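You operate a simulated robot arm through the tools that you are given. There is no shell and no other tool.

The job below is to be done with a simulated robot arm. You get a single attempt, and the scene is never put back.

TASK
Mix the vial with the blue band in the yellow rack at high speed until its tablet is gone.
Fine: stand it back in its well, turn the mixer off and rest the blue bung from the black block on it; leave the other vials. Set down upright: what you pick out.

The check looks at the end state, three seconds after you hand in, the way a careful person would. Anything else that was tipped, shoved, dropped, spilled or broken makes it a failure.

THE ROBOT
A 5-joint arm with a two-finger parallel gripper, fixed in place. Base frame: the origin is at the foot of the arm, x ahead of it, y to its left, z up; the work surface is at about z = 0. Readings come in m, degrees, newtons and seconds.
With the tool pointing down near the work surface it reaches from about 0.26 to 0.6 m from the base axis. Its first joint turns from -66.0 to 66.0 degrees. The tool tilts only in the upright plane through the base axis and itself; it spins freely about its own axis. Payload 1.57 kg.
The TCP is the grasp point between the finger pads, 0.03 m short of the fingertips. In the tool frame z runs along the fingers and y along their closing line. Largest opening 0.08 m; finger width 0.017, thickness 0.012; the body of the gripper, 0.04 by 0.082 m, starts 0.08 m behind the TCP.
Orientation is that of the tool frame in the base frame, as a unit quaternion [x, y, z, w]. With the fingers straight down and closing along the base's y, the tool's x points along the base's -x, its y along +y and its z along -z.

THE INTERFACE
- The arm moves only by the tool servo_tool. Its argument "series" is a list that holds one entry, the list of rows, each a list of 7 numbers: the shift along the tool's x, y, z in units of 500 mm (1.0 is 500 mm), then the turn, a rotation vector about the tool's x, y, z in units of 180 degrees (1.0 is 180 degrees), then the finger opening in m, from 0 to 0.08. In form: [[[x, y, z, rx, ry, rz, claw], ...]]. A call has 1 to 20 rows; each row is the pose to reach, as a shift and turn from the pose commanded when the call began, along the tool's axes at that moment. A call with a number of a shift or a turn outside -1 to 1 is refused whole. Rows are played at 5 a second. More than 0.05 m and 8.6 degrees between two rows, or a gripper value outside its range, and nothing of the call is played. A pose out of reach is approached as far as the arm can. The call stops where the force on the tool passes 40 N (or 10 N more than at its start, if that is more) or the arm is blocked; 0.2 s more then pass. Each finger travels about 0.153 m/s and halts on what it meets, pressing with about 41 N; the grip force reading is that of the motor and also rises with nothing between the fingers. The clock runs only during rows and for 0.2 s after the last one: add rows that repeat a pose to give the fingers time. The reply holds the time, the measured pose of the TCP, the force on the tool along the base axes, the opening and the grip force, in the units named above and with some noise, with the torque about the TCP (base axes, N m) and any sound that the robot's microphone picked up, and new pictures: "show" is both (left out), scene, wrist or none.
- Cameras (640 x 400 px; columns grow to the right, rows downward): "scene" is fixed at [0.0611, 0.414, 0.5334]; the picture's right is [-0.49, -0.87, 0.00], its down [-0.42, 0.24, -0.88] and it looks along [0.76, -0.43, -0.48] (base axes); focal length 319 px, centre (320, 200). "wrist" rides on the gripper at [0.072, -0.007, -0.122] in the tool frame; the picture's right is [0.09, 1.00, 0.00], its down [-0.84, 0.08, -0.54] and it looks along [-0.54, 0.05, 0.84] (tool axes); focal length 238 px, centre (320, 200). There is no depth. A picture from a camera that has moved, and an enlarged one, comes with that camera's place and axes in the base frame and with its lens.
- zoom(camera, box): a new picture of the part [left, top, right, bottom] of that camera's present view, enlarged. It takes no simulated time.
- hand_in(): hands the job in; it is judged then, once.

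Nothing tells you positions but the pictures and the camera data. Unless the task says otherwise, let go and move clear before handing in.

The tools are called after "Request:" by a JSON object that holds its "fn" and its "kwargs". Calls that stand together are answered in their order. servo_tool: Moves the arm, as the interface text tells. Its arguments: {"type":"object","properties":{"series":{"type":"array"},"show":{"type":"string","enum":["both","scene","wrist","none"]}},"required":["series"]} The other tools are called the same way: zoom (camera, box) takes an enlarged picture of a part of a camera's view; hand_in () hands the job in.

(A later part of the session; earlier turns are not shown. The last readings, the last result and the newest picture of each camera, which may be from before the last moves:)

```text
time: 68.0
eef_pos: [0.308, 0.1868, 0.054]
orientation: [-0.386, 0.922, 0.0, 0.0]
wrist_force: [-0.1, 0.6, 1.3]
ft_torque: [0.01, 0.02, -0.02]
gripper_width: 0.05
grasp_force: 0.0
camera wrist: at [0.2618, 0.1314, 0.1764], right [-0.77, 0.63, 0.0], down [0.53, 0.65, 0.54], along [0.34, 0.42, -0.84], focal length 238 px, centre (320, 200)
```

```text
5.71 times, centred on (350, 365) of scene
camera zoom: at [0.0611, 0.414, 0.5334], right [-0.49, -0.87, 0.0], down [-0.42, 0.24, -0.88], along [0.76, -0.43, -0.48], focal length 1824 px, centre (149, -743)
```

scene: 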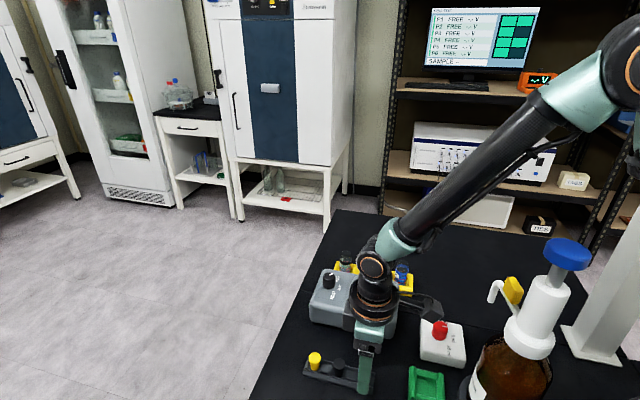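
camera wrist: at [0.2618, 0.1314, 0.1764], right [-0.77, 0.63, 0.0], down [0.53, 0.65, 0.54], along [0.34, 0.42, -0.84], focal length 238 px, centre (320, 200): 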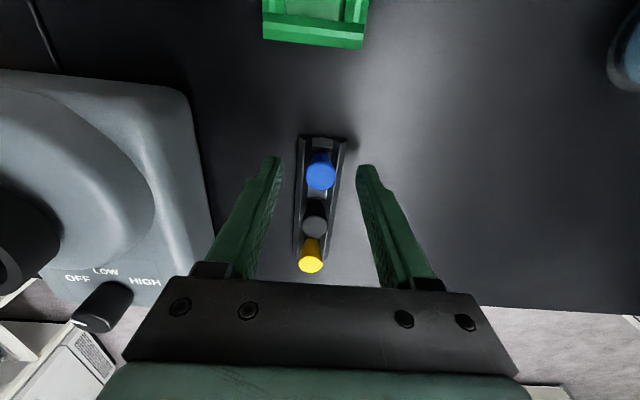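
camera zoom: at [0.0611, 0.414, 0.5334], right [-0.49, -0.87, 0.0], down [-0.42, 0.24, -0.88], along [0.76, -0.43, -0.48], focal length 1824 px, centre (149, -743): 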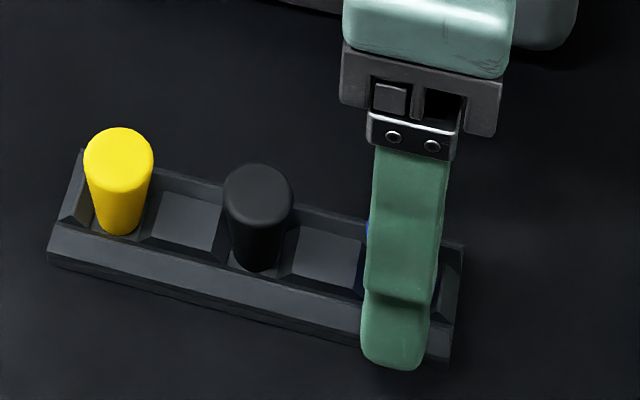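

The fingertips sit beside the bung and above the rails, centred. I'll close gently on it.

Request:
{"fn": "servo_tool", "kwargs": {"series": [[[0, 0, 0, 0, 0, 0, 0.042], [0, 0, 0, 0, 0, 0, 0.034], [0, 0, 0, 0, 0, 0, 0.028], [0, 0, 0, 0, 0, 0, 0.023], [0, 0, 0, 0, 0, 0, 0.02], [0, 0, 0, 0, 0, 0, 0.017], [0, 0, 0, 0, 0, 0, 0.015], [0, 0, 0, 0, 0, 0, 0.015]]], "show": "both"}}

Request:
{"fn": "zoom", "kwargs": {"camera": "wrist", "box": [240, 110, 400, 250]}}

Request:
{"fn": "zoom", "kwargs": {"camera": "scene", "box": [300, 330, 400, 400]}}

```text
time: 69.8
eef_pos: [0.3074, 0.186, 0.0547]
orientation: [-0.386, 0.922, 0.0, 0.0]
wrist_force: [-0.5, -0.3, 0.4]
ft_torque: [0.01, -0.03, -0.01]
gripper_width: 0.0163
grasp_force: 24.7
camera wrist: at [0.2618, 0.1314, 0.1765], right [-0.77, 0.63, 0.0], down [0.53, 0.65, 0.54], along [0.34, 0.42, -0.84], focal length 238 px, centre (320, 200)
```

scene: 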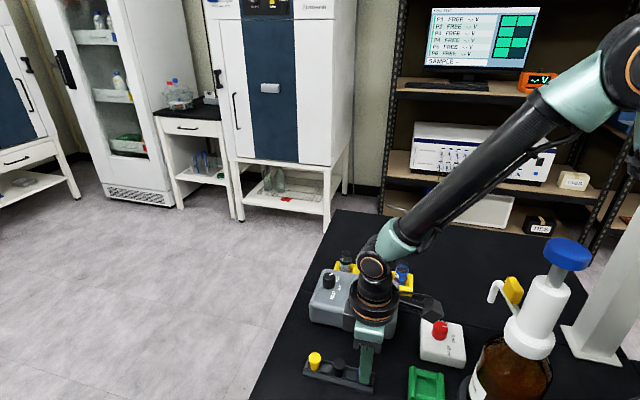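
wrist: 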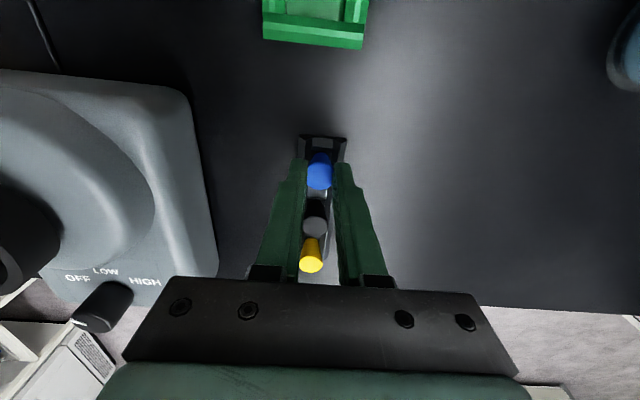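

```text
2.86 times, centred on (320, 180) of wrist
camera zoom: at [0.2618, 0.1314, 0.1765], right [-0.77, 0.63, 0.0], down [0.53, 0.65, 0.54], along [0.34, 0.42, -0.84], focal length 681 px, centre (320, 257)
```

zoom: 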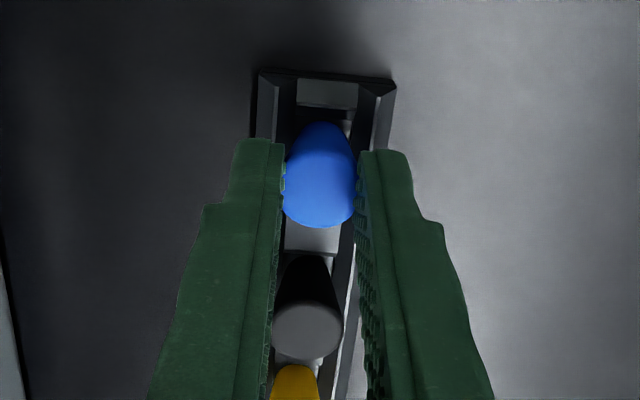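

```text
5.71 times, centred on (350, 365) of scene
camera zoom: at [0.0611, 0.414, 0.5334], right [-0.49, -0.87, 0.0], down [-0.42, 0.24, -0.88], along [0.76, -0.43, -0.48], focal length 1824 px, centre (149, -743)
```

zoom: 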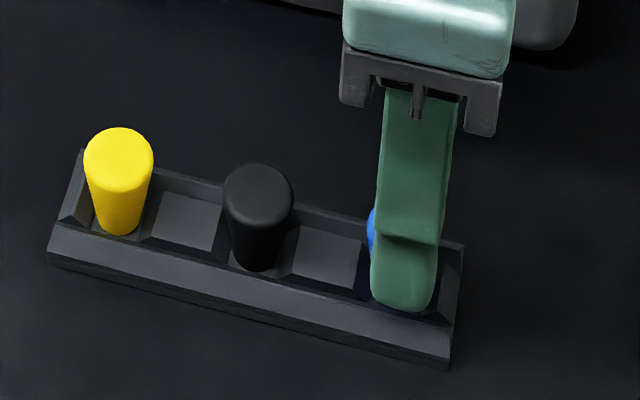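

The gripper holds the bung at 16.3 mm. I'll tighten the command for a firmer grip and then lift a little to check.

Request:
{"fn": "servo_tool", "kwargs": {"series": [[[0, 0, 0, 0, 0, 0, 0.012], [0, 0, 0, 0, 0, 0, 0.01], [0, 0, 0, 0, 0, 0, 0.01]]], "show": "none"}}

```text
time: 70.6
eef_pos: [0.3079, 0.1867, 0.0545]
orientation: [-0.386, 0.922, 0.001, 0.001]
wrist_force: [-0.5, -0.5, 0.5]
ft_torque: [-0.04, 0.0, -0.03]
gripper_width: 0.0112
grasp_force: 28.8
```

The opening followed the command down to 11 mm, so the bung may be soft or may not be between the pads. I'll look before moving.

Request:
{"fn": "servo_tool", "kwargs": {"series": [[[0, 0, 0, 0, 0, 0, 0.01], [0, 0, 0, 0, 0, 0, 0.01]]], "show": "both"}}

Request:
{"fn": "zoom", "kwargs": {"camera": "wrist", "box": [260, 120, 380, 240]}}

Request:
{"fn": "zoom", "kwargs": {"camera": "scene", "box": [330, 330, 390, 400]}}

```text
time: 71.2
eef_pos: [0.3084, 0.1881, 0.0548]
orientation: [-0.387, 0.922, 0.001, 0.0]
wrist_force: [0.4, 0.6, 0.9]
ft_torque: [-0.01, 0.02, 0.0]
gripper_width: 0.011
grasp_force: 29.0
camera wrist: at [0.2618, 0.1314, 0.1765], right [-0.77, 0.63, 0.0], down [0.53, 0.65, 0.54], along [0.34, 0.42, -0.84], focal length 238 px, centre (320, 200)
```

scene: 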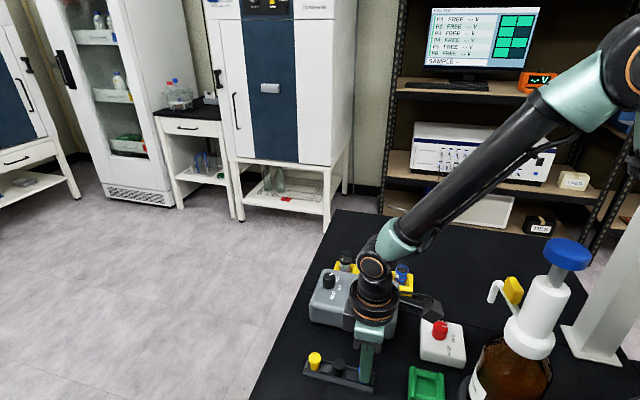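
wrist: 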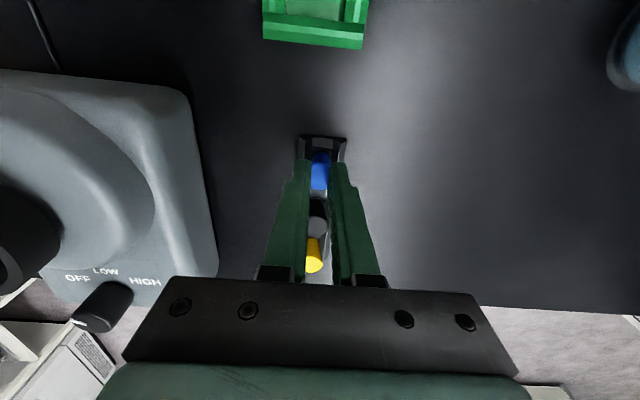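

```text
3.33 times, centred on (320, 180) of wrist
camera zoom: at [0.2618, 0.1314, 0.1765], right [-0.77, 0.63, 0.0], down [0.53, 0.65, 0.54], along [0.34, 0.42, -0.84], focal length 794 px, centre (320, 267)
```

zoom: 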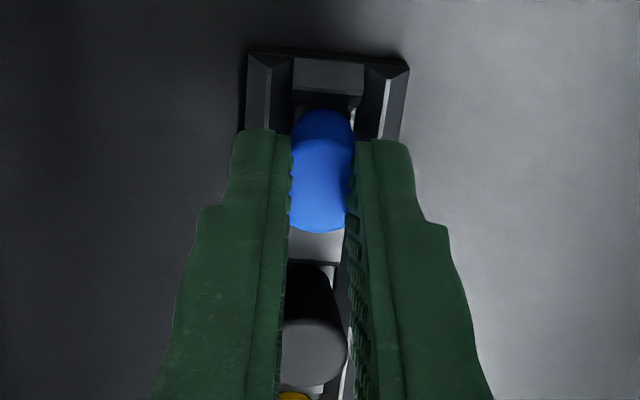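

```text
5.71 times, centred on (360, 365) of scene
camera zoom: at [0.0611, 0.414, 0.5334], right [-0.49, -0.87, 0.0], down [-0.42, 0.24, -0.88], along [0.76, -0.43, -0.48], focal length 1824 px, centre (91, -743)
```

zoom: 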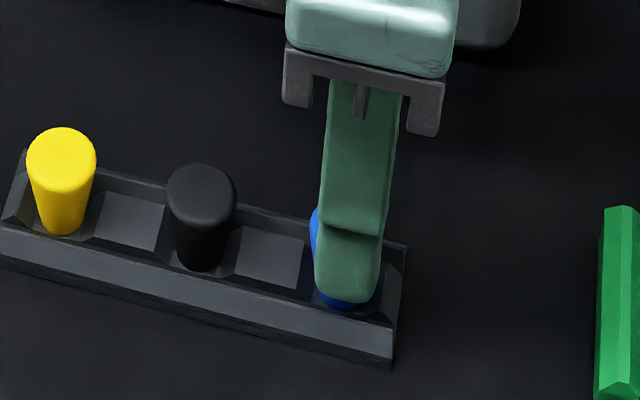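

The bung is soft and the pads are squeezing it elastically. I'll ease off to a gentler grip of about 16 mm so as not to damage it, then lift slightly.

Request:
{"fn": "servo_tool", "kwargs": {"series": [[[0, 0, 0, 0, 0, 0, 0.013], [0, 0, 0, 0, 0, 0, 0.0155], [0, 0, 0, 0, 0, 0, 0.0155], [0, 0, -0.01, 0, 0, 0, 0.0155], [0, 0, -0.03, 0, 0, 0, 0.0155], [0, 0, -0.06, 0, 0, 0, 0.0155], [0, 0, -0.06, 0, 0, 0, 0.0155]]], "show": "both"}}

Request:
{"fn": "zoom", "kwargs": {"camera": "wrist", "box": [260, 100, 380, 240]}}

Request:
{"fn": "zoom", "kwargs": {"camera": "scene", "box": [310, 310, 400, 400]}}

```text
time: 72.8
eef_pos: [0.3071, 0.1874, 0.0855]
orientation: [-0.386, 0.922, 0.0, 0.0]
wrist_force: [0.3, -0.1, 0.0]
ft_torque: [0.0, -0.02, -0.03]
gripper_width: 0.0166
grasp_force: 24.2
camera wrist: at [0.2603, 0.132, 0.2073], right [-0.77, 0.63, 0.0], down [0.53, 0.65, 0.54], along [0.34, 0.42, -0.84], focal length 238 px, centre (320, 200)
```

scene: 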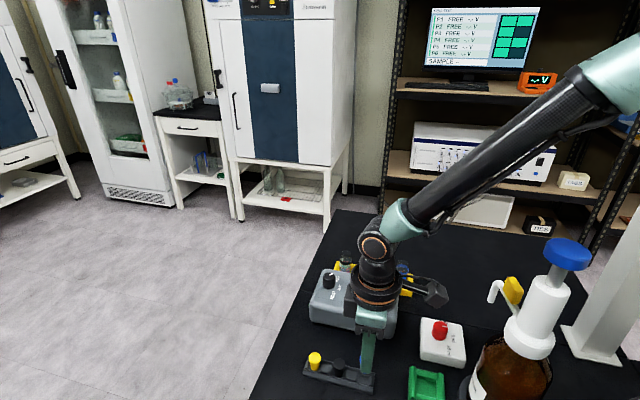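
wrist: 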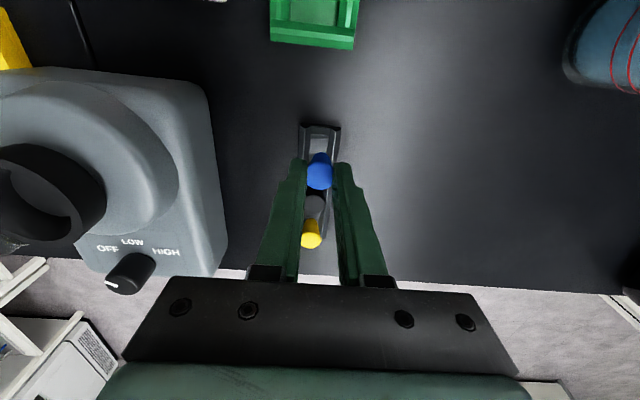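

```text
2.86 times, centred on (320, 170) of wrist
camera zoom: at [0.2603, 0.132, 0.2073], right [-0.77, 0.63, 0.0], down [0.53, 0.65, 0.54], along [0.34, 0.42, -0.84], focal length 681 px, centre (320, 286)
```

zoom: 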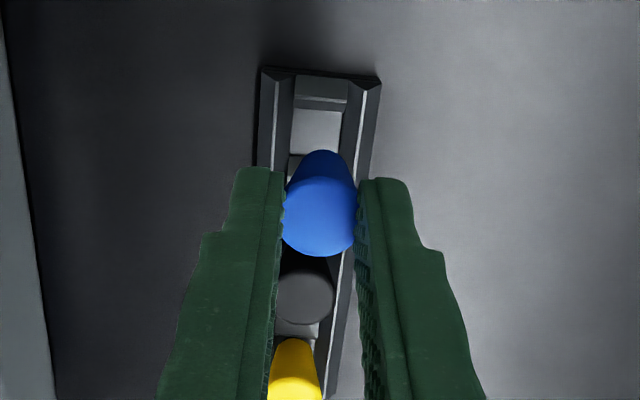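

```text
4.44 times, centred on (355, 355) of scene
camera zoom: at [0.0611, 0.414, 0.5334], right [-0.49, -0.87, 0.0], down [-0.42, 0.24, -0.88], along [0.76, -0.43, -0.48], focal length 1418 px, centre (164, -489)
```

zoom: 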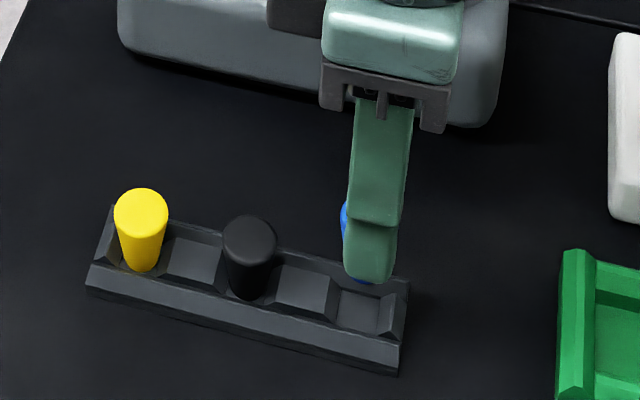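

The bung came out of the block cleanly, and the other two stay in place. I'll raise it and carry it over towards the vial.

Request:
{"fn": "servo_tool", "kwargs": {"series": [[[0, 0, -0.05, 0, 0, 0, 0.0155], [0, 0, -0.11, 0, 0, 0, 0.0155], [0, 0, -0.17, 0, 0, 0, 0.0155], [0, 0, -0.21, 0, 0, 0, 0.0155], [0.008, -0.043, -0.21, 0, 0, 0, 0.0155], [0.02, -0.106, -0.21, 0, 0, 0, 0.0155], [0.033, -0.171, -0.21, 0, 0, 0, 0.0155], [0.045, -0.236, -0.21, 0, 0, 0, 0.0155], [0.058, -0.301, -0.21, 0, 0, 0, 0.0155], [0.07, -0.366, -0.21, 0, 0, 0, 0.0155], [0.082, -0.428, -0.21, 0, 0, 0, 0.0155], [0.09, -0.47, -0.21, 0, 0, 0, 0.0155], [0.094, -0.4912, -0.21, 0, 0, 0, 0.0155], [0.094, -0.4912, -0.21, 0, 0, 0, 0.0155], [0.094, -0.4912, -0.21, 0, 0, 0, 0.0155]]], "show": "both"}}

Request:
{"fn": "zoom", "kwargs": {"camera": "wrist", "box": [240, 80, 400, 240]}}

Request:
{"fn": "zoom", "kwargs": {"camera": "scene", "box": [350, 190, 450, 310]}}

```text
time: 76.0
eef_pos: [0.4523, -0.018, 0.1894]
orientation: [-0.386, 0.922, 0.0, 0.0]
wrist_force: [0.2, 0.2, -0.6]
ft_torque: [0.02, -0.02, -0.02]
gripper_width: 0.0173
grasp_force: 1.8
camera wrist: at [0.4042, -0.0743, 0.3125], right [-0.77, 0.63, 0.0], down [0.53, 0.65, 0.54], along [0.34, 0.42, -0.84], focal length 238 px, centre (320, 200)
```

scene: 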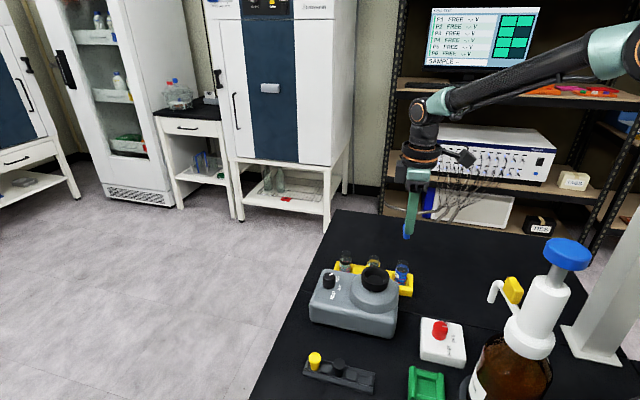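
wrist: 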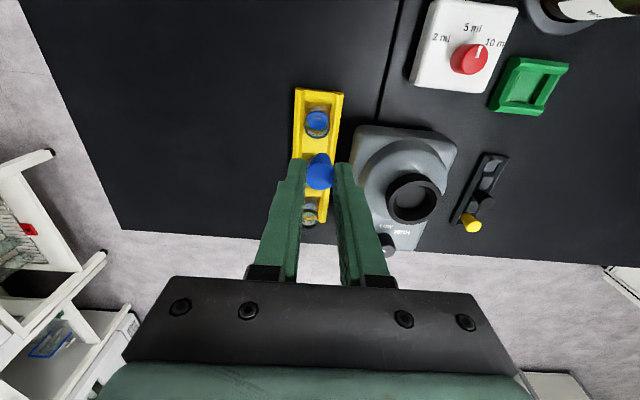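

```text
2.50 times, centred on (320, 160) of wrist
camera zoom: at [0.4042, -0.0743, 0.3125], right [-0.77, 0.63, 0.0], down [0.53, 0.65, 0.54], along [0.34, 0.42, -0.84], focal length 596 px, centre (320, 300)
```

zoom: 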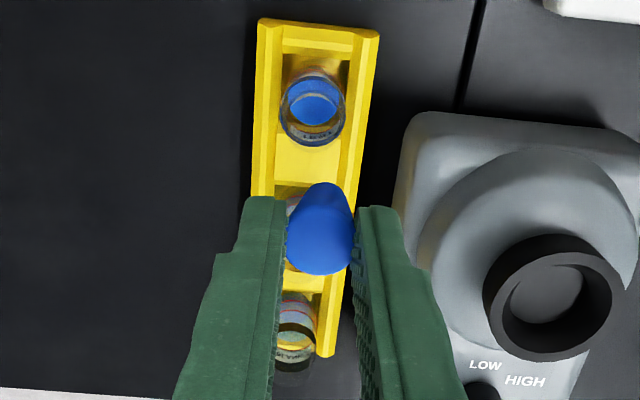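

```text
3.33 times, centred on (400, 250) of scene
camera zoom: at [0.0611, 0.414, 0.5334], right [-0.49, -0.87, 0.0], down [-0.42, 0.24, -0.88], along [0.76, -0.43, -0.48], focal length 1064 px, centre (53, 33)
```

zoom: 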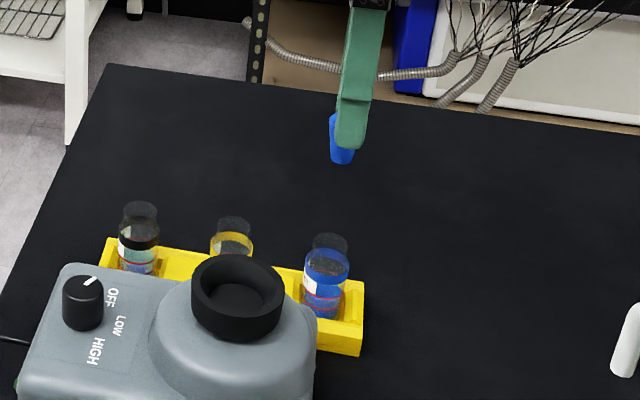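

The bung is over the vial, but the grip reading has fallen to 2 N. I'll tighten slightly right away.

Request:
{"fn": "servo_tool", "kwargs": {"series": [[[0, 0, 0, 0, 0, 0, 0.0145], [0, 0, 0, 0, 0, 0, 0.014], [0, 0, 0, 0, 0, 0, 0.014]]], "show": "wrist"}}

Request:
{"fn": "zoom", "kwargs": {"camera": "wrist", "box": [270, 80, 370, 220]}}

Request:
{"fn": "zoom", "kwargs": {"camera": "scene", "box": [380, 200, 430, 260]}}

```text
time: 76.8
eef_pos: [0.4503, -0.0186, 0.1912]
orientation: [-0.387, 0.922, 0.0, 0.0]
wrist_force: [-0.2, -0.6, 0.8]
ft_torque: [0.01, -0.01, -0.01]
gripper_width: 0.0172
grasp_force: 17.1
camera wrist: at [0.4041, -0.0742, 0.3125], right [-0.77, 0.63, 0.0], down [0.53, 0.65, 0.54], along [0.34, 0.42, -0.84], focal length 238 px, centre (320, 200)
```

wrist: 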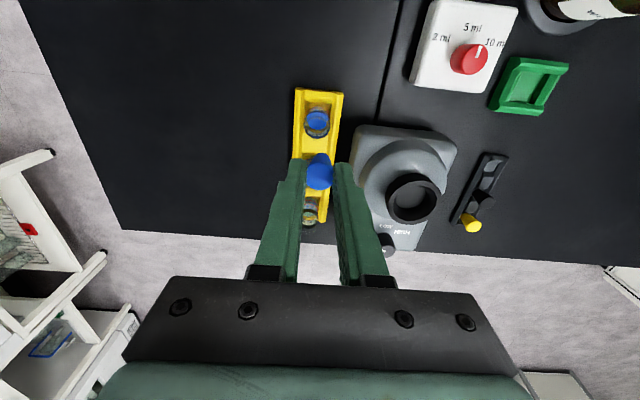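

```text
2.86 times, centred on (320, 150) of wrist
camera zoom: at [0.4041, -0.0742, 0.3125], right [-0.77, 0.63, 0.0], down [0.53, 0.65, 0.54], along [0.34, 0.42, -0.84], focal length 681 px, centre (320, 343)
```

zoom: 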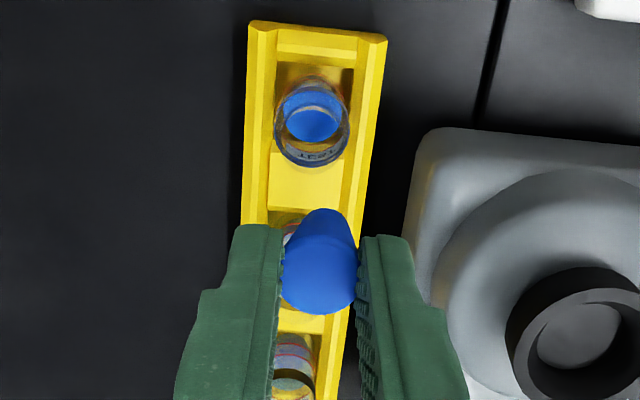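

```text
6.67 times, centred on (405, 230) of scene
camera zoom: at [0.0611, 0.414, 0.5334], right [-0.49, -0.87, 0.0], down [-0.42, 0.24, -0.88], along [0.76, -0.43, -0.48], focal length 2128 px, centre (-247, 0)
```

zoom: 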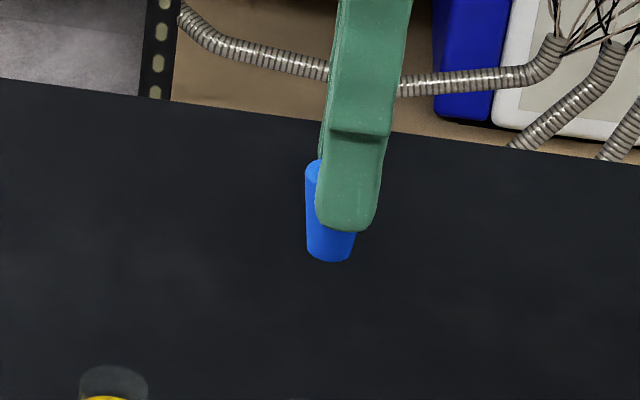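

The grip is firm again at 17 N, and the bung hangs straight with its foot about 51 mm below the TCP. The vial sits about 2–3 mm to the gripper's minus-y side, so I'll correct that and descend until the bung is about 15 mm above the lip.

Request:
{"fn": "servo_tool", "kwargs": {"series": [[[0.001, -0.0025, 0.02, 0, 0, 0, 0.014], [0.002, -0.005, 0.05, 0, 0, 0, 0.014], [0.002, -0.005, 0.08, 0, 0, 0, 0.014], [0.002, -0.005, 0.1, 0, 0, 0, 0.014], [0.002, -0.005, 0.1, 0, 0, 0, 0.014]]], "show": "both"}}

Request:
{"fn": "zoom", "kwargs": {"camera": "wrist", "box": [270, 80, 370, 220]}}

Request:
{"fn": "zoom", "kwargs": {"camera": "scene", "box": [380, 230, 430, 300]}}

```text
time: 78.0
eef_pos: [0.4515, -0.021, 0.1392]
orientation: [-0.387, 0.922, 0.0, 0.0]
wrist_force: [-0.2, -0.2, -0.7]
ft_torque: [-0.02, 0.02, 0.01]
gripper_width: 0.017
grasp_force: 8.9
camera wrist: at [0.4053, -0.0762, 0.2616], right [-0.77, 0.63, 0.0], down [0.53, 0.65, 0.54], along [0.34, 0.42, -0.84], focal length 238 px, centre (320, 200)
```

scene: 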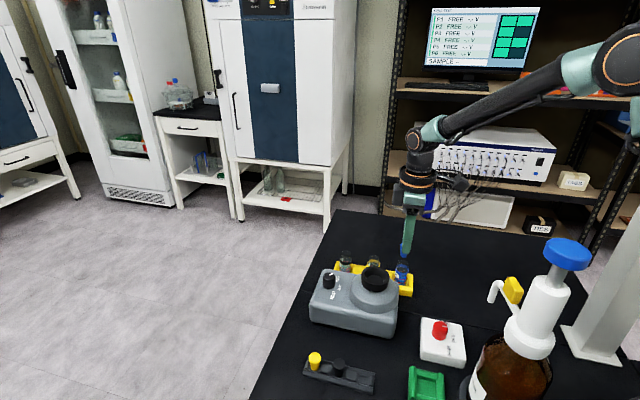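
wrist: 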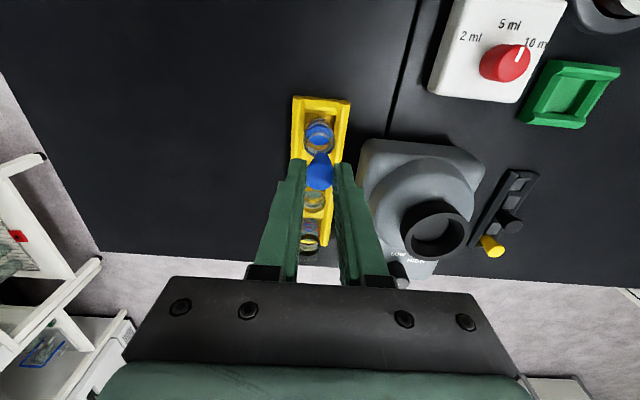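

```text
2.86 times, centred on (320, 150) of wrist
camera zoom: at [0.4053, -0.0762, 0.2616], right [-0.77, 0.63, 0.0], down [0.53, 0.65, 0.54], along [0.34, 0.42, -0.84], focal length 681 px, centre (320, 343)
```

zoom: 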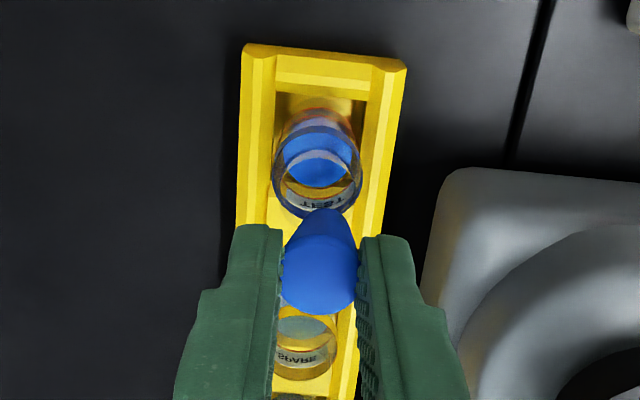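

```text
5.71 times, centred on (405, 265) of scene
camera zoom: at [0.0611, 0.414, 0.5334], right [-0.49, -0.87, 0.0], down [-0.42, 0.24, -0.88], along [0.76, -0.43, -0.48], focal length 1824 px, centre (-166, -171)
```

zoom: 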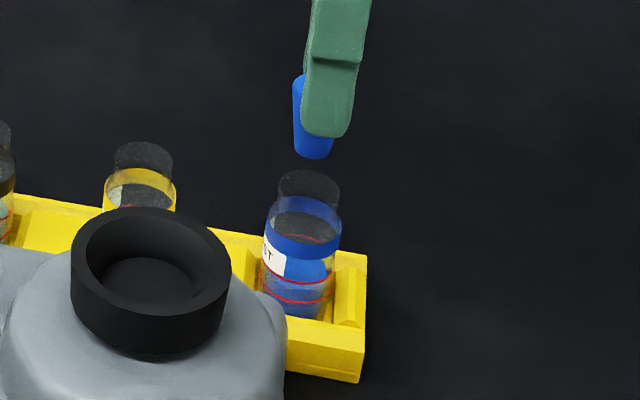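

The bung is about 15 mm above the vial's lip and nearly aligned. I'll enlarge both views to judge the remaining offset.

Request:
{"fn": "zoom", "kwargs": {"camera": "wrist", "box": [300, 110, 345, 165]}}

Request:
{"fn": "zoom", "kwargs": {"camera": "scene", "box": [388, 238, 418, 275]}}

```text
7.27 times, centred on (322, 138) of wrist
camera zoom: at [0.4053, -0.0762, 0.2616], right [-0.77, 0.63, 0.0], down [0.53, 0.65, 0.54], along [0.34, 0.42, -0.84], focal length 1734 px, centre (302, 654)
```

zoom: 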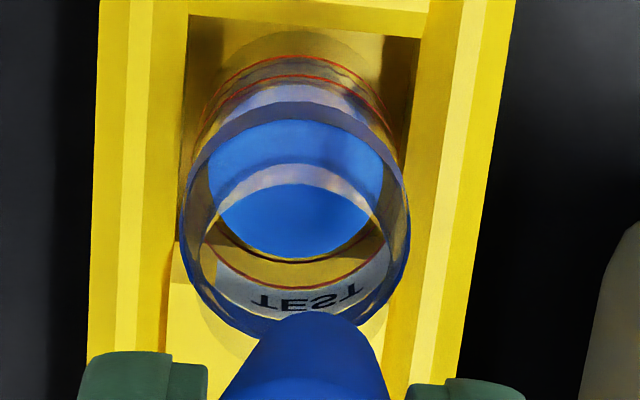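

```text
10.81 times, centred on (403, 256) of scene
camera zoom: at [0.0611, 0.414, 0.5334], right [-0.49, -0.87, 0.0], down [-0.42, 0.24, -0.88], along [0.76, -0.43, -0.48], focal length 3450 px, centre (-577, -411)
```

zoom: 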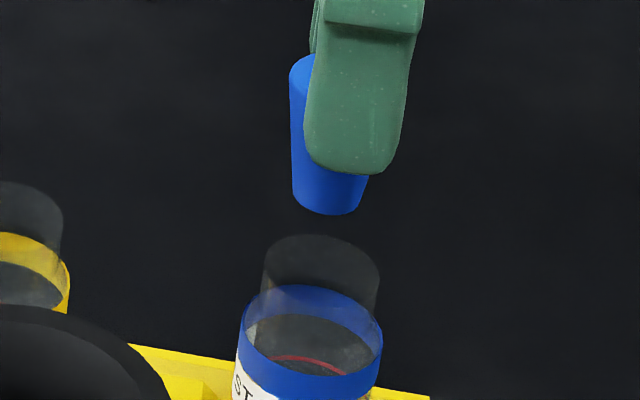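

The scene view shows bung and vial aligned along the rack. The wrist view shows the vial about 1.6 mm to the gripper's minus-y side, so I'll correct that, firm the grip slightly and look again just above the lip.

Request:
{"fn": "servo_tool", "kwargs": {"series": [[[0.001, -0.0015, 0, 0, 0, 0, 0.0135], [0.001, -0.003, 0, 0, 0, 0, 0.013], [0.001, -0.003, 0.01, 0, 0, 0, 0.013], [0.001, -0.003, 0.02, 0, 0, 0, 0.013], [0.001, -0.003, 0.02, 0, 0, 0, 0.013]]], "show": "both"}}

Request:
{"fn": "zoom", "kwargs": {"camera": "wrist", "box": [300, 110, 345, 165]}}

Request:
{"fn": "zoom", "kwargs": {"camera": "scene", "box": [388, 238, 418, 275]}}

```text
time: 79.2
eef_pos: [0.4524, -0.0229, 0.1291]
orientation: [-0.387, 0.922, 0.0, 0.0]
wrist_force: [0.5, -0.6, -0.1]
ft_torque: [0.0, 0.02, -0.01]
gripper_width: 0.0165
grasp_force: 17.0
camera wrist: at [0.4058, -0.0782, 0.2515], right [-0.77, 0.63, 0.0], down [0.53, 0.65, 0.54], along [0.34, 0.42, -0.84], focal length 238 px, centre (320, 200)
```

scene: 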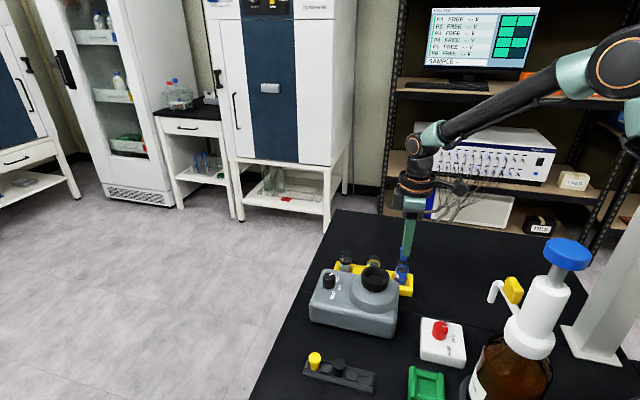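
wrist: 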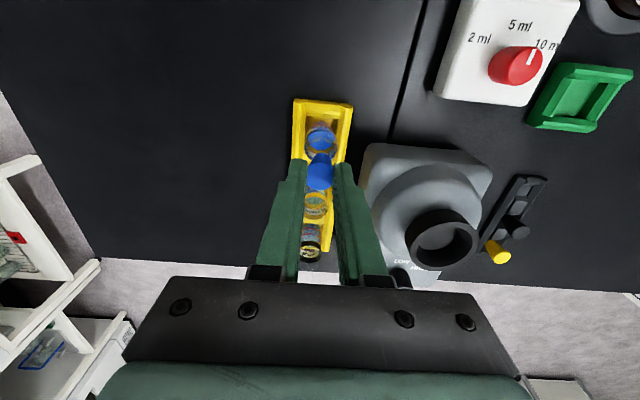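

```text
7.27 times, centred on (322, 138) of wrist
camera zoom: at [0.4058, -0.0782, 0.2515], right [-0.77, 0.63, 0.0], down [0.53, 0.65, 0.54], along [0.34, 0.42, -0.84], focal length 1734 px, centre (302, 654)
```

zoom: 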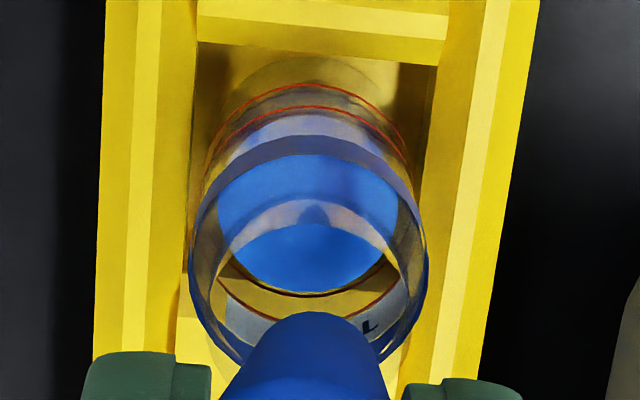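

```text
10.81 times, centred on (403, 256) of scene
camera zoom: at [0.0611, 0.414, 0.5334], right [-0.49, -0.87, 0.0], down [-0.42, 0.24, -0.88], along [0.76, -0.43, -0.48], focal length 3450 px, centre (-577, -411)
```

zoom: 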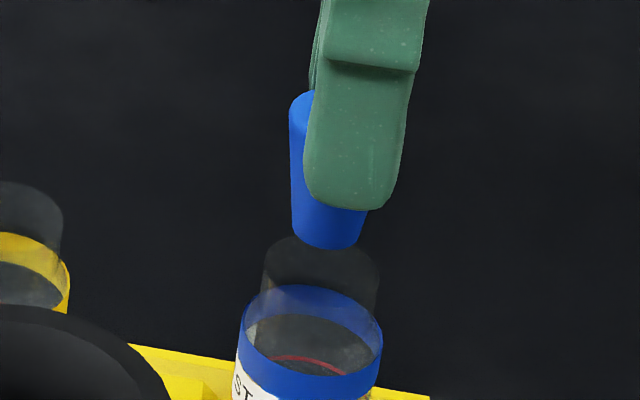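

The bung now lines up with the mouth in both views to within about half a millimetre, its foot about 6 mm above the lip. I'll lower slowly to enter the mouth.

Request:
{"fn": "servo_tool", "kwargs": {"series": [[[0, 0, 0.004, 0, 0, 0, 0.013], [0, 0, 0.008, 0, 0, 0, 0.013], [0, 0, 0.012, 0, 0, 0, 0.013], [0, 0, 0.016, 0, 0, 0, 0.013], [0, 0, 0.016, 0, 0, 0, 0.013]]], "show": "both"}}

Request:
{"fn": "zoom", "kwargs": {"camera": "wrist", "box": [300, 120, 345, 190]}}

Request:
{"fn": "zoom", "kwargs": {"camera": "scene", "box": [388, 238, 418, 275]}}

```text
time: 80.4
eef_pos: [0.4518, -0.0211, 0.1225]
orientation: [-0.386, 0.922, 0.0, 0.0]
wrist_force: [0.9, 0.9, 0.4]
ft_torque: [0.0, -0.02, -0.03]
gripper_width: 0.016
grasp_force: 18.1
camera wrist: at [0.4058, -0.0779, 0.2436], right [-0.77, 0.63, 0.0], down [0.53, 0.65, 0.54], along [0.34, 0.42, -0.84], focal length 238 px, centre (320, 200)
```

scene: 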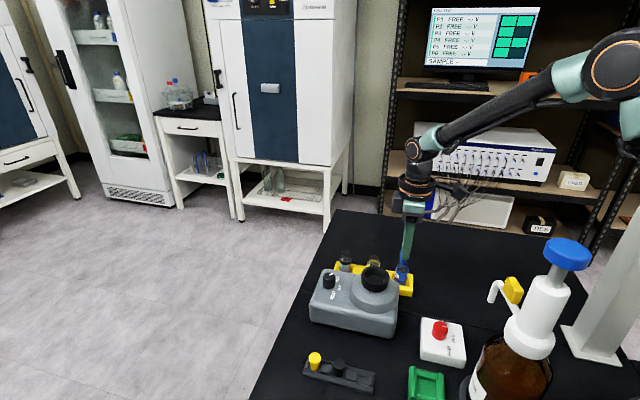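
wrist: 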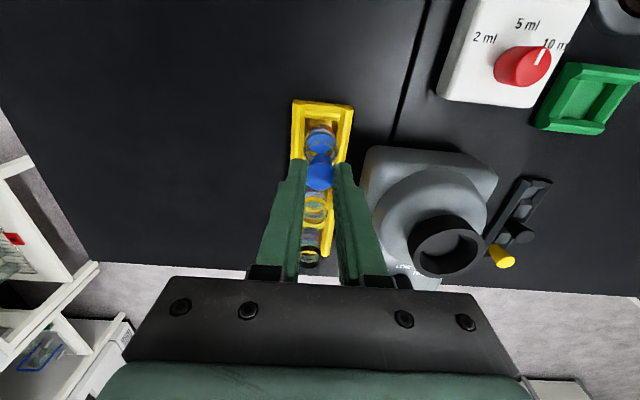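

```text
5.71 times, centred on (322, 155) of wrist
camera zoom: at [0.4058, -0.0779, 0.2436], right [-0.77, 0.63, 0.0], down [0.53, 0.65, 0.54], along [0.34, 0.42, -0.84], focal length 1362 px, centre (306, 457)
```

zoom: 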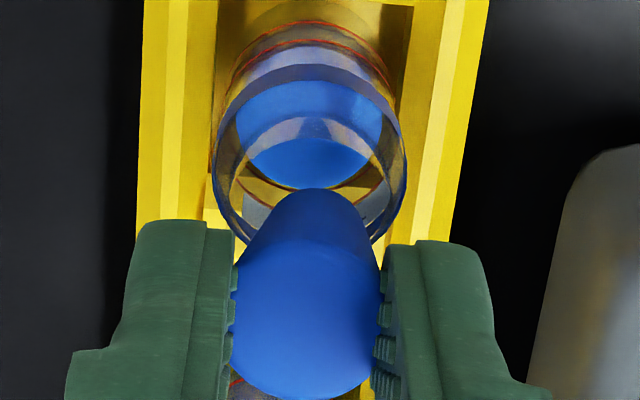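

```text
10.81 times, centred on (403, 256) of scene
camera zoom: at [0.0611, 0.414, 0.5334], right [-0.49, -0.87, 0.0], down [-0.42, 0.24, -0.88], along [0.76, -0.43, -0.48], focal length 3450 px, centre (-577, -411)
```

zoom: 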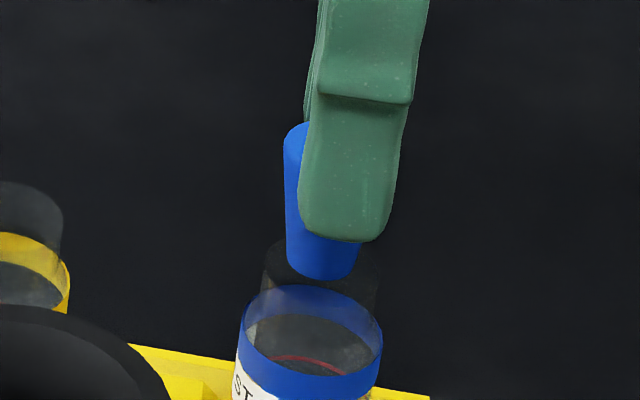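

The bung's foot is now at lip level with no contact force yet, and in the scene view it sits on the mouth. I'll enlarge the wrist view to double-check the direction along the rack.

Request:
{"fn": "zoom", "kwargs": {"camera": "wrist", "box": [302, 120, 340, 165]}}

Request:
{"fn": "zoom", "kwargs": {"camera": "scene", "box": [392, 248, 414, 272]}}

Request:
{"fn": "zoom", "kwargs": {"camera": "wrist", "box": [295, 180, 345, 275]}}

```text
8.89 times, centred on (321, 142) of wrist
camera zoom: at [0.4058, -0.0779, 0.2436], right [-0.77, 0.63, 0.0], down [0.53, 0.65, 0.54], along [0.34, 0.42, -0.84], focal length 2119 px, centre (311, 711)
```

zoom: 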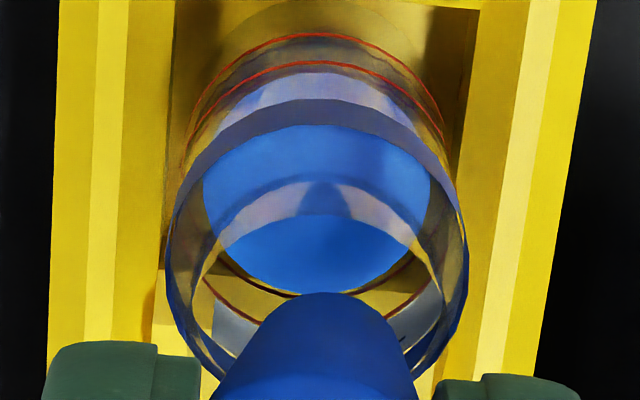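

```text
16.00 times, centred on (403, 260) of scene
camera zoom: at [0.0611, 0.414, 0.5334], right [-0.49, -0.87, 0.0], down [-0.42, 0.24, -0.88], along [0.76, -0.43, -0.48], focal length 5107 px, centre (-1008, -760)
```

zoom: 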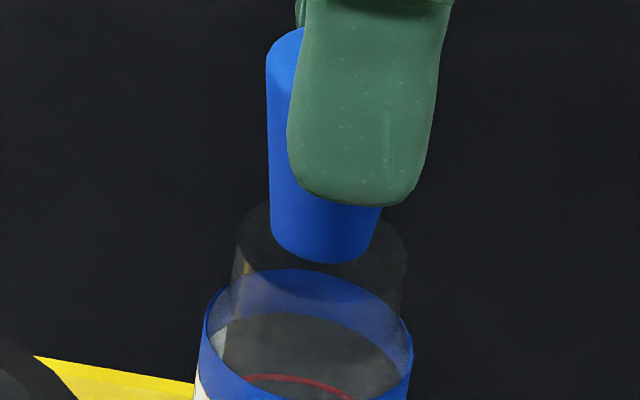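

```text
4.21 times, centred on (320, 228) of wrist
camera zoom: at [0.4058, -0.0779, 0.2436], right [-0.77, 0.63, 0.0], down [0.53, 0.65, 0.54], along [0.34, 0.42, -0.84], focal length 1004 px, centre (320, 84)
```

zoom: 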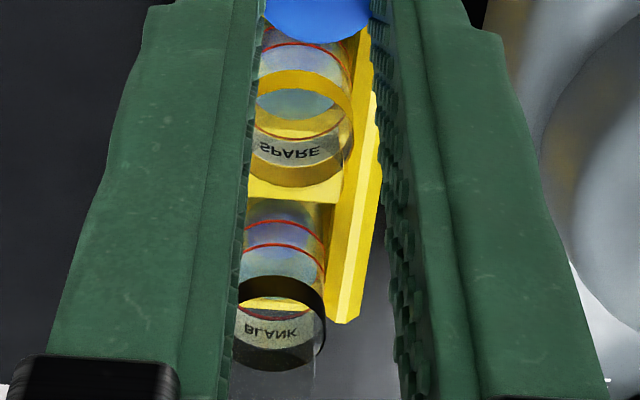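

The two views agree within about 1–3 mm, and the mouth leaves roughly 3 mm of slack around the bung's foot. I'll shift 0.8 mm along the rack as a compromise and lower another 5 mm, watching the force.

Request:
{"fn": "servo_tool", "kwargs": {"series": [[[0.0016, 0, 0, 0, 0, 0, 0.013], [0.0016, 0, 0.003, 0, 0, 0, 0.013], [0.0016, 0, 0.006, 0, 0, 0, 0.013], [0.0016, 0, 0.01, 0, 0, 0, 0.013], [0.0016, 0, 0.01, 0, 0, 0, 0.013]]], "show": "both"}}

Request:
{"fn": "zoom", "kwargs": {"camera": "scene", "box": [390, 246, 416, 280]}}

Request:
{"fn": "zoom", "kwargs": {"camera": "wrist", "box": [298, 120, 344, 195]}}

```text
time: 81.6
eef_pos: [0.4519, -0.0201, 0.1169]
orientation: [-0.387, 0.922, 0.0, 0.0]
wrist_force: [0.1, -0.1, 1.3]
ft_torque: [0.0, -0.01, 0.01]
gripper_width: 0.0143
grasp_force: 30.3
camera wrist: at [0.4052, -0.0779, 0.2387], right [-0.77, 0.63, 0.0], down [0.53, 0.65, 0.54], along [0.34, 0.42, -0.84], focal length 238 px, centre (320, 200)
```

scene: 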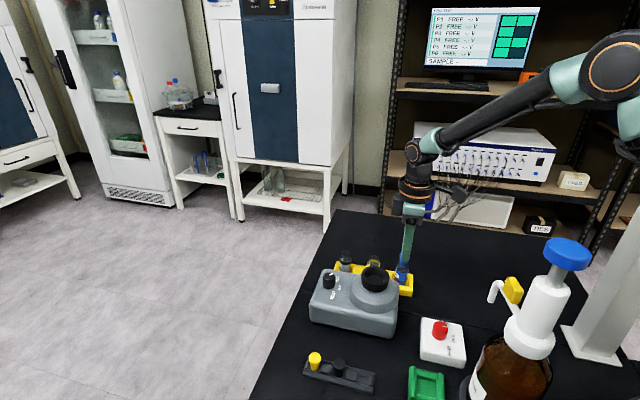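
wrist: 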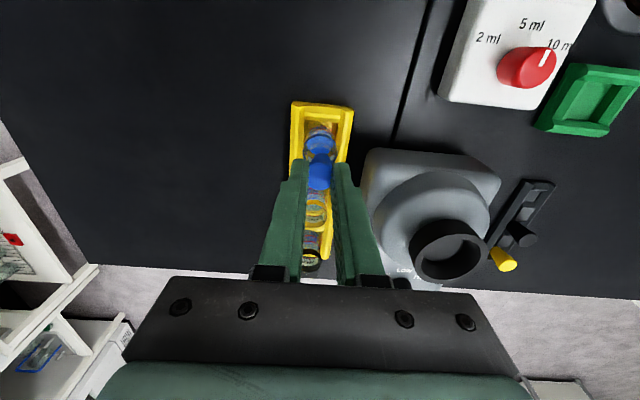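

```text
11.76 times, centred on (403, 263) of scene
camera zoom: at [0.0611, 0.414, 0.5334], right [-0.49, -0.87, 0.0], down [-0.42, 0.24, -0.88], along [0.76, -0.43, -0.48], focal length 3755 px, centre (-656, -541)
```

zoom: 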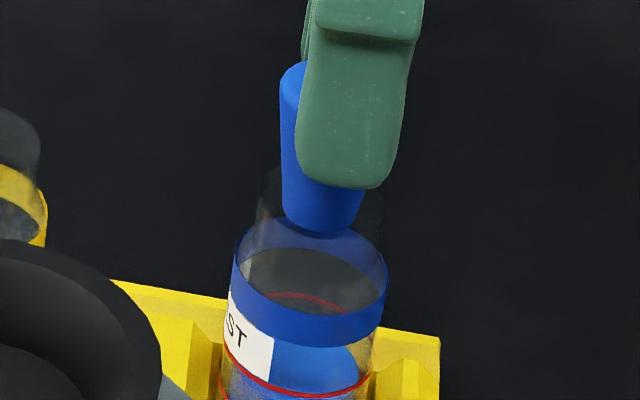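

```text
5.33 times, centred on (321, 158) of wrist
camera zoom: at [0.4052, -0.0779, 0.2387], right [-0.77, 0.63, 0.0], down [0.53, 0.65, 0.54], along [0.34, 0.42, -0.84], focal length 1271 px, centre (315, 427)
```

zoom: 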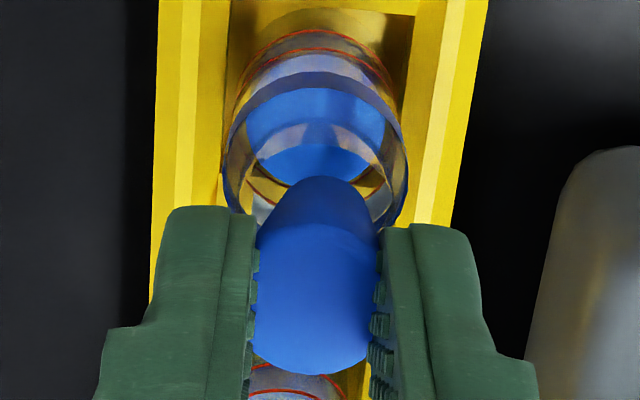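

The bung's foot is now below the lip plane with practically no force, so it has entered the mouth. I'll ease the squeeze a bit and keep lowering slowly.

Request:
{"fn": "servo_tool", "kwargs": {"series": [[[0, 0, 0.003, 0, 0, 0, 0.0145], [0, 0, 0.006, 0, 0, 0, 0.0145], [0, 0, 0.009, 0, 0, 0, 0.0145], [0, 0, 0.009, 0, 0, 0, 0.0145]]], "show": "both"}}

Request:
{"fn": "zoom", "kwargs": {"camera": "scene", "box": [390, 246, 416, 280]}}

Request:
{"fn": "zoom", "kwargs": {"camera": "wrist", "box": [298, 120, 344, 195]}}

```text
time: 82.6
eef_pos: [0.4514, -0.0237, 0.1134]
orientation: [-0.386, 0.922, 0.0, -0.001]
wrist_force: [0.2, -0.5, 3.5]
ft_torque: [0.01, -0.02, 0.03]
gripper_width: 0.0152
grasp_force: 31.4
camera wrist: at [0.4043, -0.0788, 0.2348], right [-0.77, 0.63, 0.0], down [0.53, 0.65, 0.54], along [0.34, 0.42, -0.84], focal length 238 px, centre (320, 200)
```

scene: 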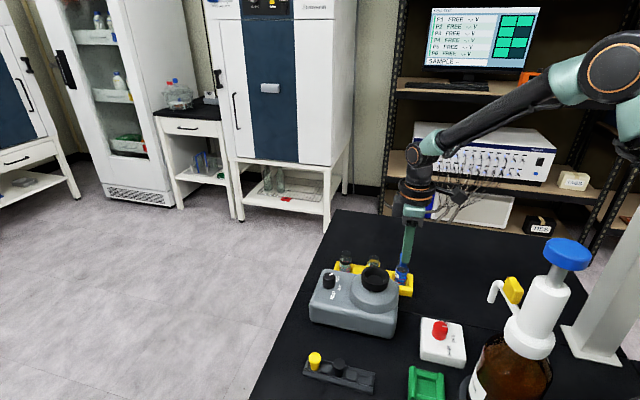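
wrist: 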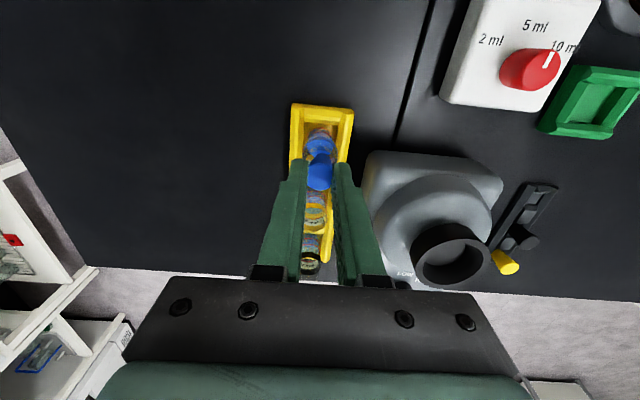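

```text
11.76 times, centred on (403, 263) of scene
camera zoom: at [0.061, 0.414, 0.5334], right [-0.49, -0.87, 0.0], down [-0.42, 0.24, -0.88], along [0.76, -0.43, -0.48], focal length 3755 px, centre (-656, -541)
```

zoom: 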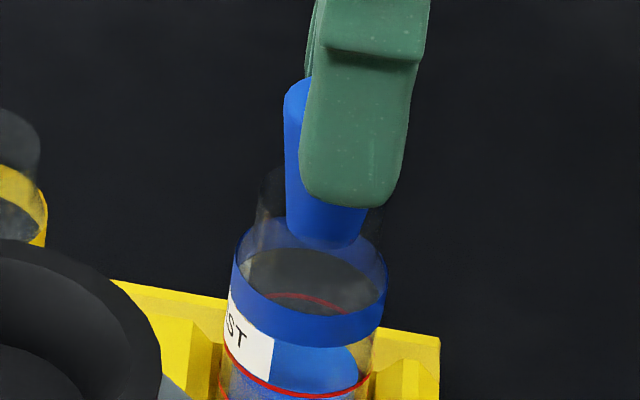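

```text
5.33 times, centred on (321, 158) of wrist
camera zoom: at [0.4043, -0.0788, 0.2348], right [-0.77, 0.63, 0.0], down [0.53, 0.65, 0.54], along [0.34, 0.42, -0.84], focal length 1271 px, centre (315, 427)
```

zoom: 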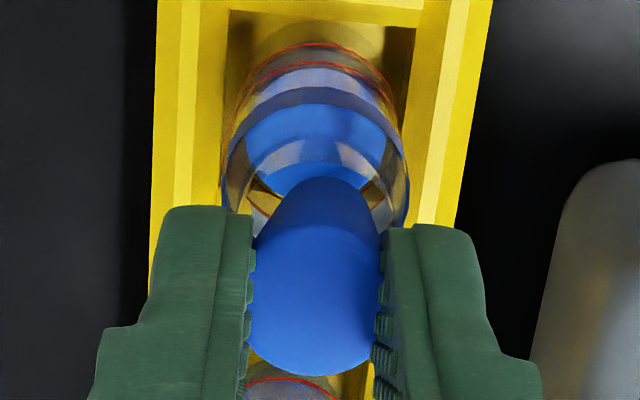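

The bung is about 9 mm into the mouth, with 3.5 N of upward force beginning as the taper meets the rim. I'll go 2 mm further and see how the force grows.

Request:
{"fn": "servo_tool", "kwargs": {"series": [[[0, 0, 0.002, 0, 0, 0, 0.0145], [0, 0, 0.004, 0, 0, 0, 0.0145], [0, 0, 0.004, 0, 0, 0, 0.0145]]], "show": "none"}}

Request:
{"fn": "zoom", "kwargs": {"camera": "scene", "box": [390, 246, 416, 280]}}

Request:
{"fn": "zoom", "kwargs": {"camera": "wrist", "box": [298, 120, 344, 195]}}

```text
time: 83.4
eef_pos: [0.4503, -0.0228, 0.1115]
orientation: [-0.386, 0.922, 0.0, -0.001]
wrist_force: [0.2, -0.1, 2.7]
ft_torque: [0.01, 0.02, -0.01]
gripper_width: 0.018
grasp_force: 9.1
```

```text
11.76 times, centred on (403, 263) of scene
camera zoom: at [0.0611, 0.414, 0.5334], right [-0.49, -0.87, 0.0], down [-0.42, 0.24, -0.88], along [0.76, -0.43, -0.48], focal length 3755 px, centre (-656, -541)
```

zoom: 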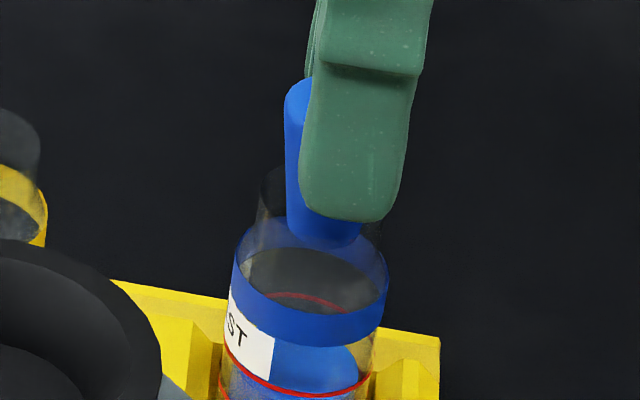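

```text
5.33 times, centred on (321, 158) of wrist
camera zoom: at [0.4043, -0.0788, 0.2328], right [-0.77, 0.63, 0.0], down [0.53, 0.65, 0.54], along [0.34, 0.42, -0.84], focal length 1271 px, centre (315, 427)
```

zoom: 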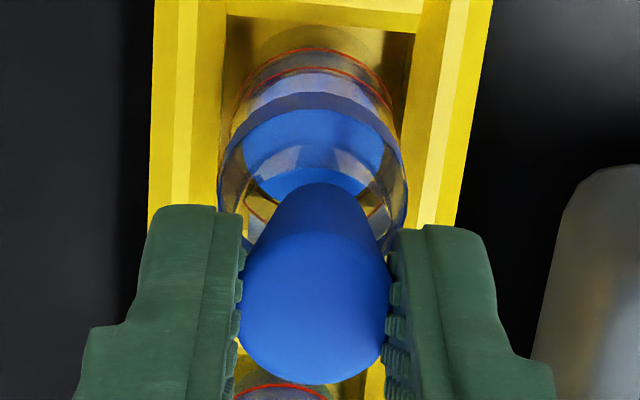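

The bung has stopped moving down while the fingers slid along it, so it is seated in the mouth, upright, with only about 3 N on it. I'll open the fingers slowly and watch.

Request:
{"fn": "servo_tool", "kwargs": {"series": [[[0, 0, 0, 0, 0, 0, 0.018], [0, 0, 0, 0, 0, 0, 0.02], [0, 0, 0, 0, 0, 0, 0.022], [0, 0, 0, 0, 0, 0, 0.025], [0, 0, 0, 0, 0, 0, 0.03], [0, 0, 0, 0, 0, 0, 0.034], [0, 0, 0, 0, 0, 0, 0.034]]], "show": "both"}}

Request:
{"fn": "zoom", "kwargs": {"camera": "scene", "box": [390, 246, 416, 280]}}

Request:
{"fn": "zoom", "kwargs": {"camera": "wrist", "box": [288, 110, 354, 200]}}

```text
time: 85.0
eef_pos: [0.4525, -0.0227, 0.1117]
orientation: [-0.387, 0.922, 0.0, 0.0]
wrist_force: [0.7, -0.2, -0.3]
ft_torque: [-0.02, 0.0, 0.03]
gripper_width: 0.0342
grasp_force: 0.0
camera wrist: at [0.4044, -0.0788, 0.2331], right [-0.77, 0.63, 0.0], down [0.53, 0.65, 0.54], along [0.34, 0.42, -0.84], focal length 238 px, centre (320, 200)
```

scene: 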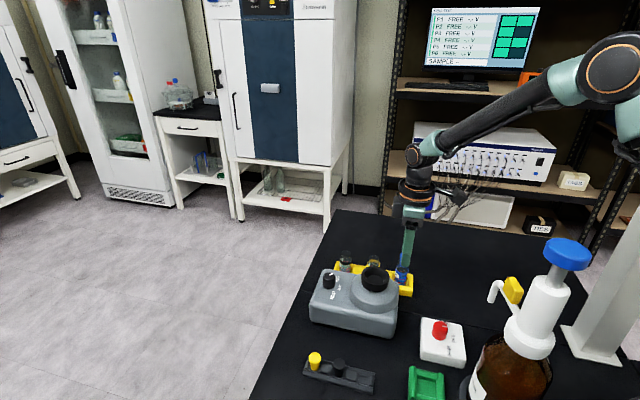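
wrist: 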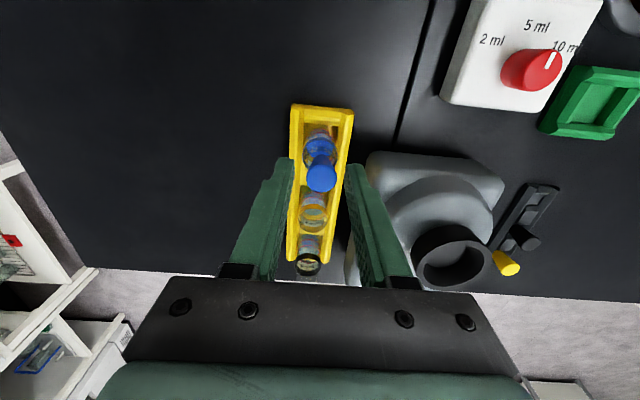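

```text
11.76 times, centred on (403, 263) of scene
camera zoom: at [0.0611, 0.414, 0.5334], right [-0.49, -0.87, 0.0], down [-0.42, 0.24, -0.88], along [0.76, -0.43, -0.48], focal length 3755 px, centre (-656, -541)
```

zoom: 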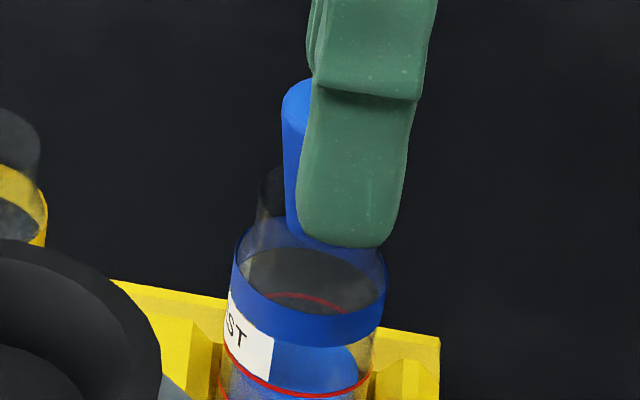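

```text
4.44 times, centred on (321, 155) of wrist
camera zoom: at [0.4044, -0.0788, 0.2331], right [-0.77, 0.63, 0.0], down [0.53, 0.65, 0.54], along [0.34, 0.42, -0.84], focal length 1059 px, centre (316, 400)
```

zoom: 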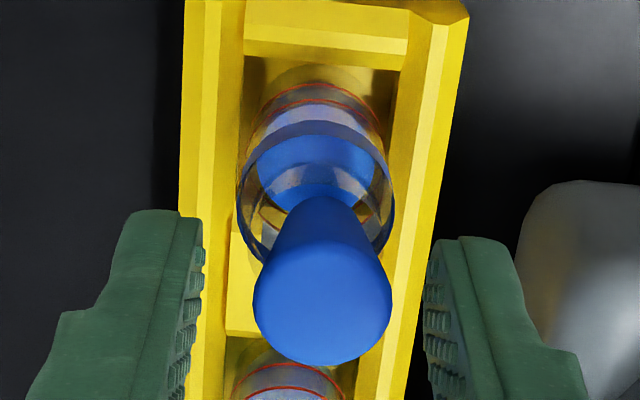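

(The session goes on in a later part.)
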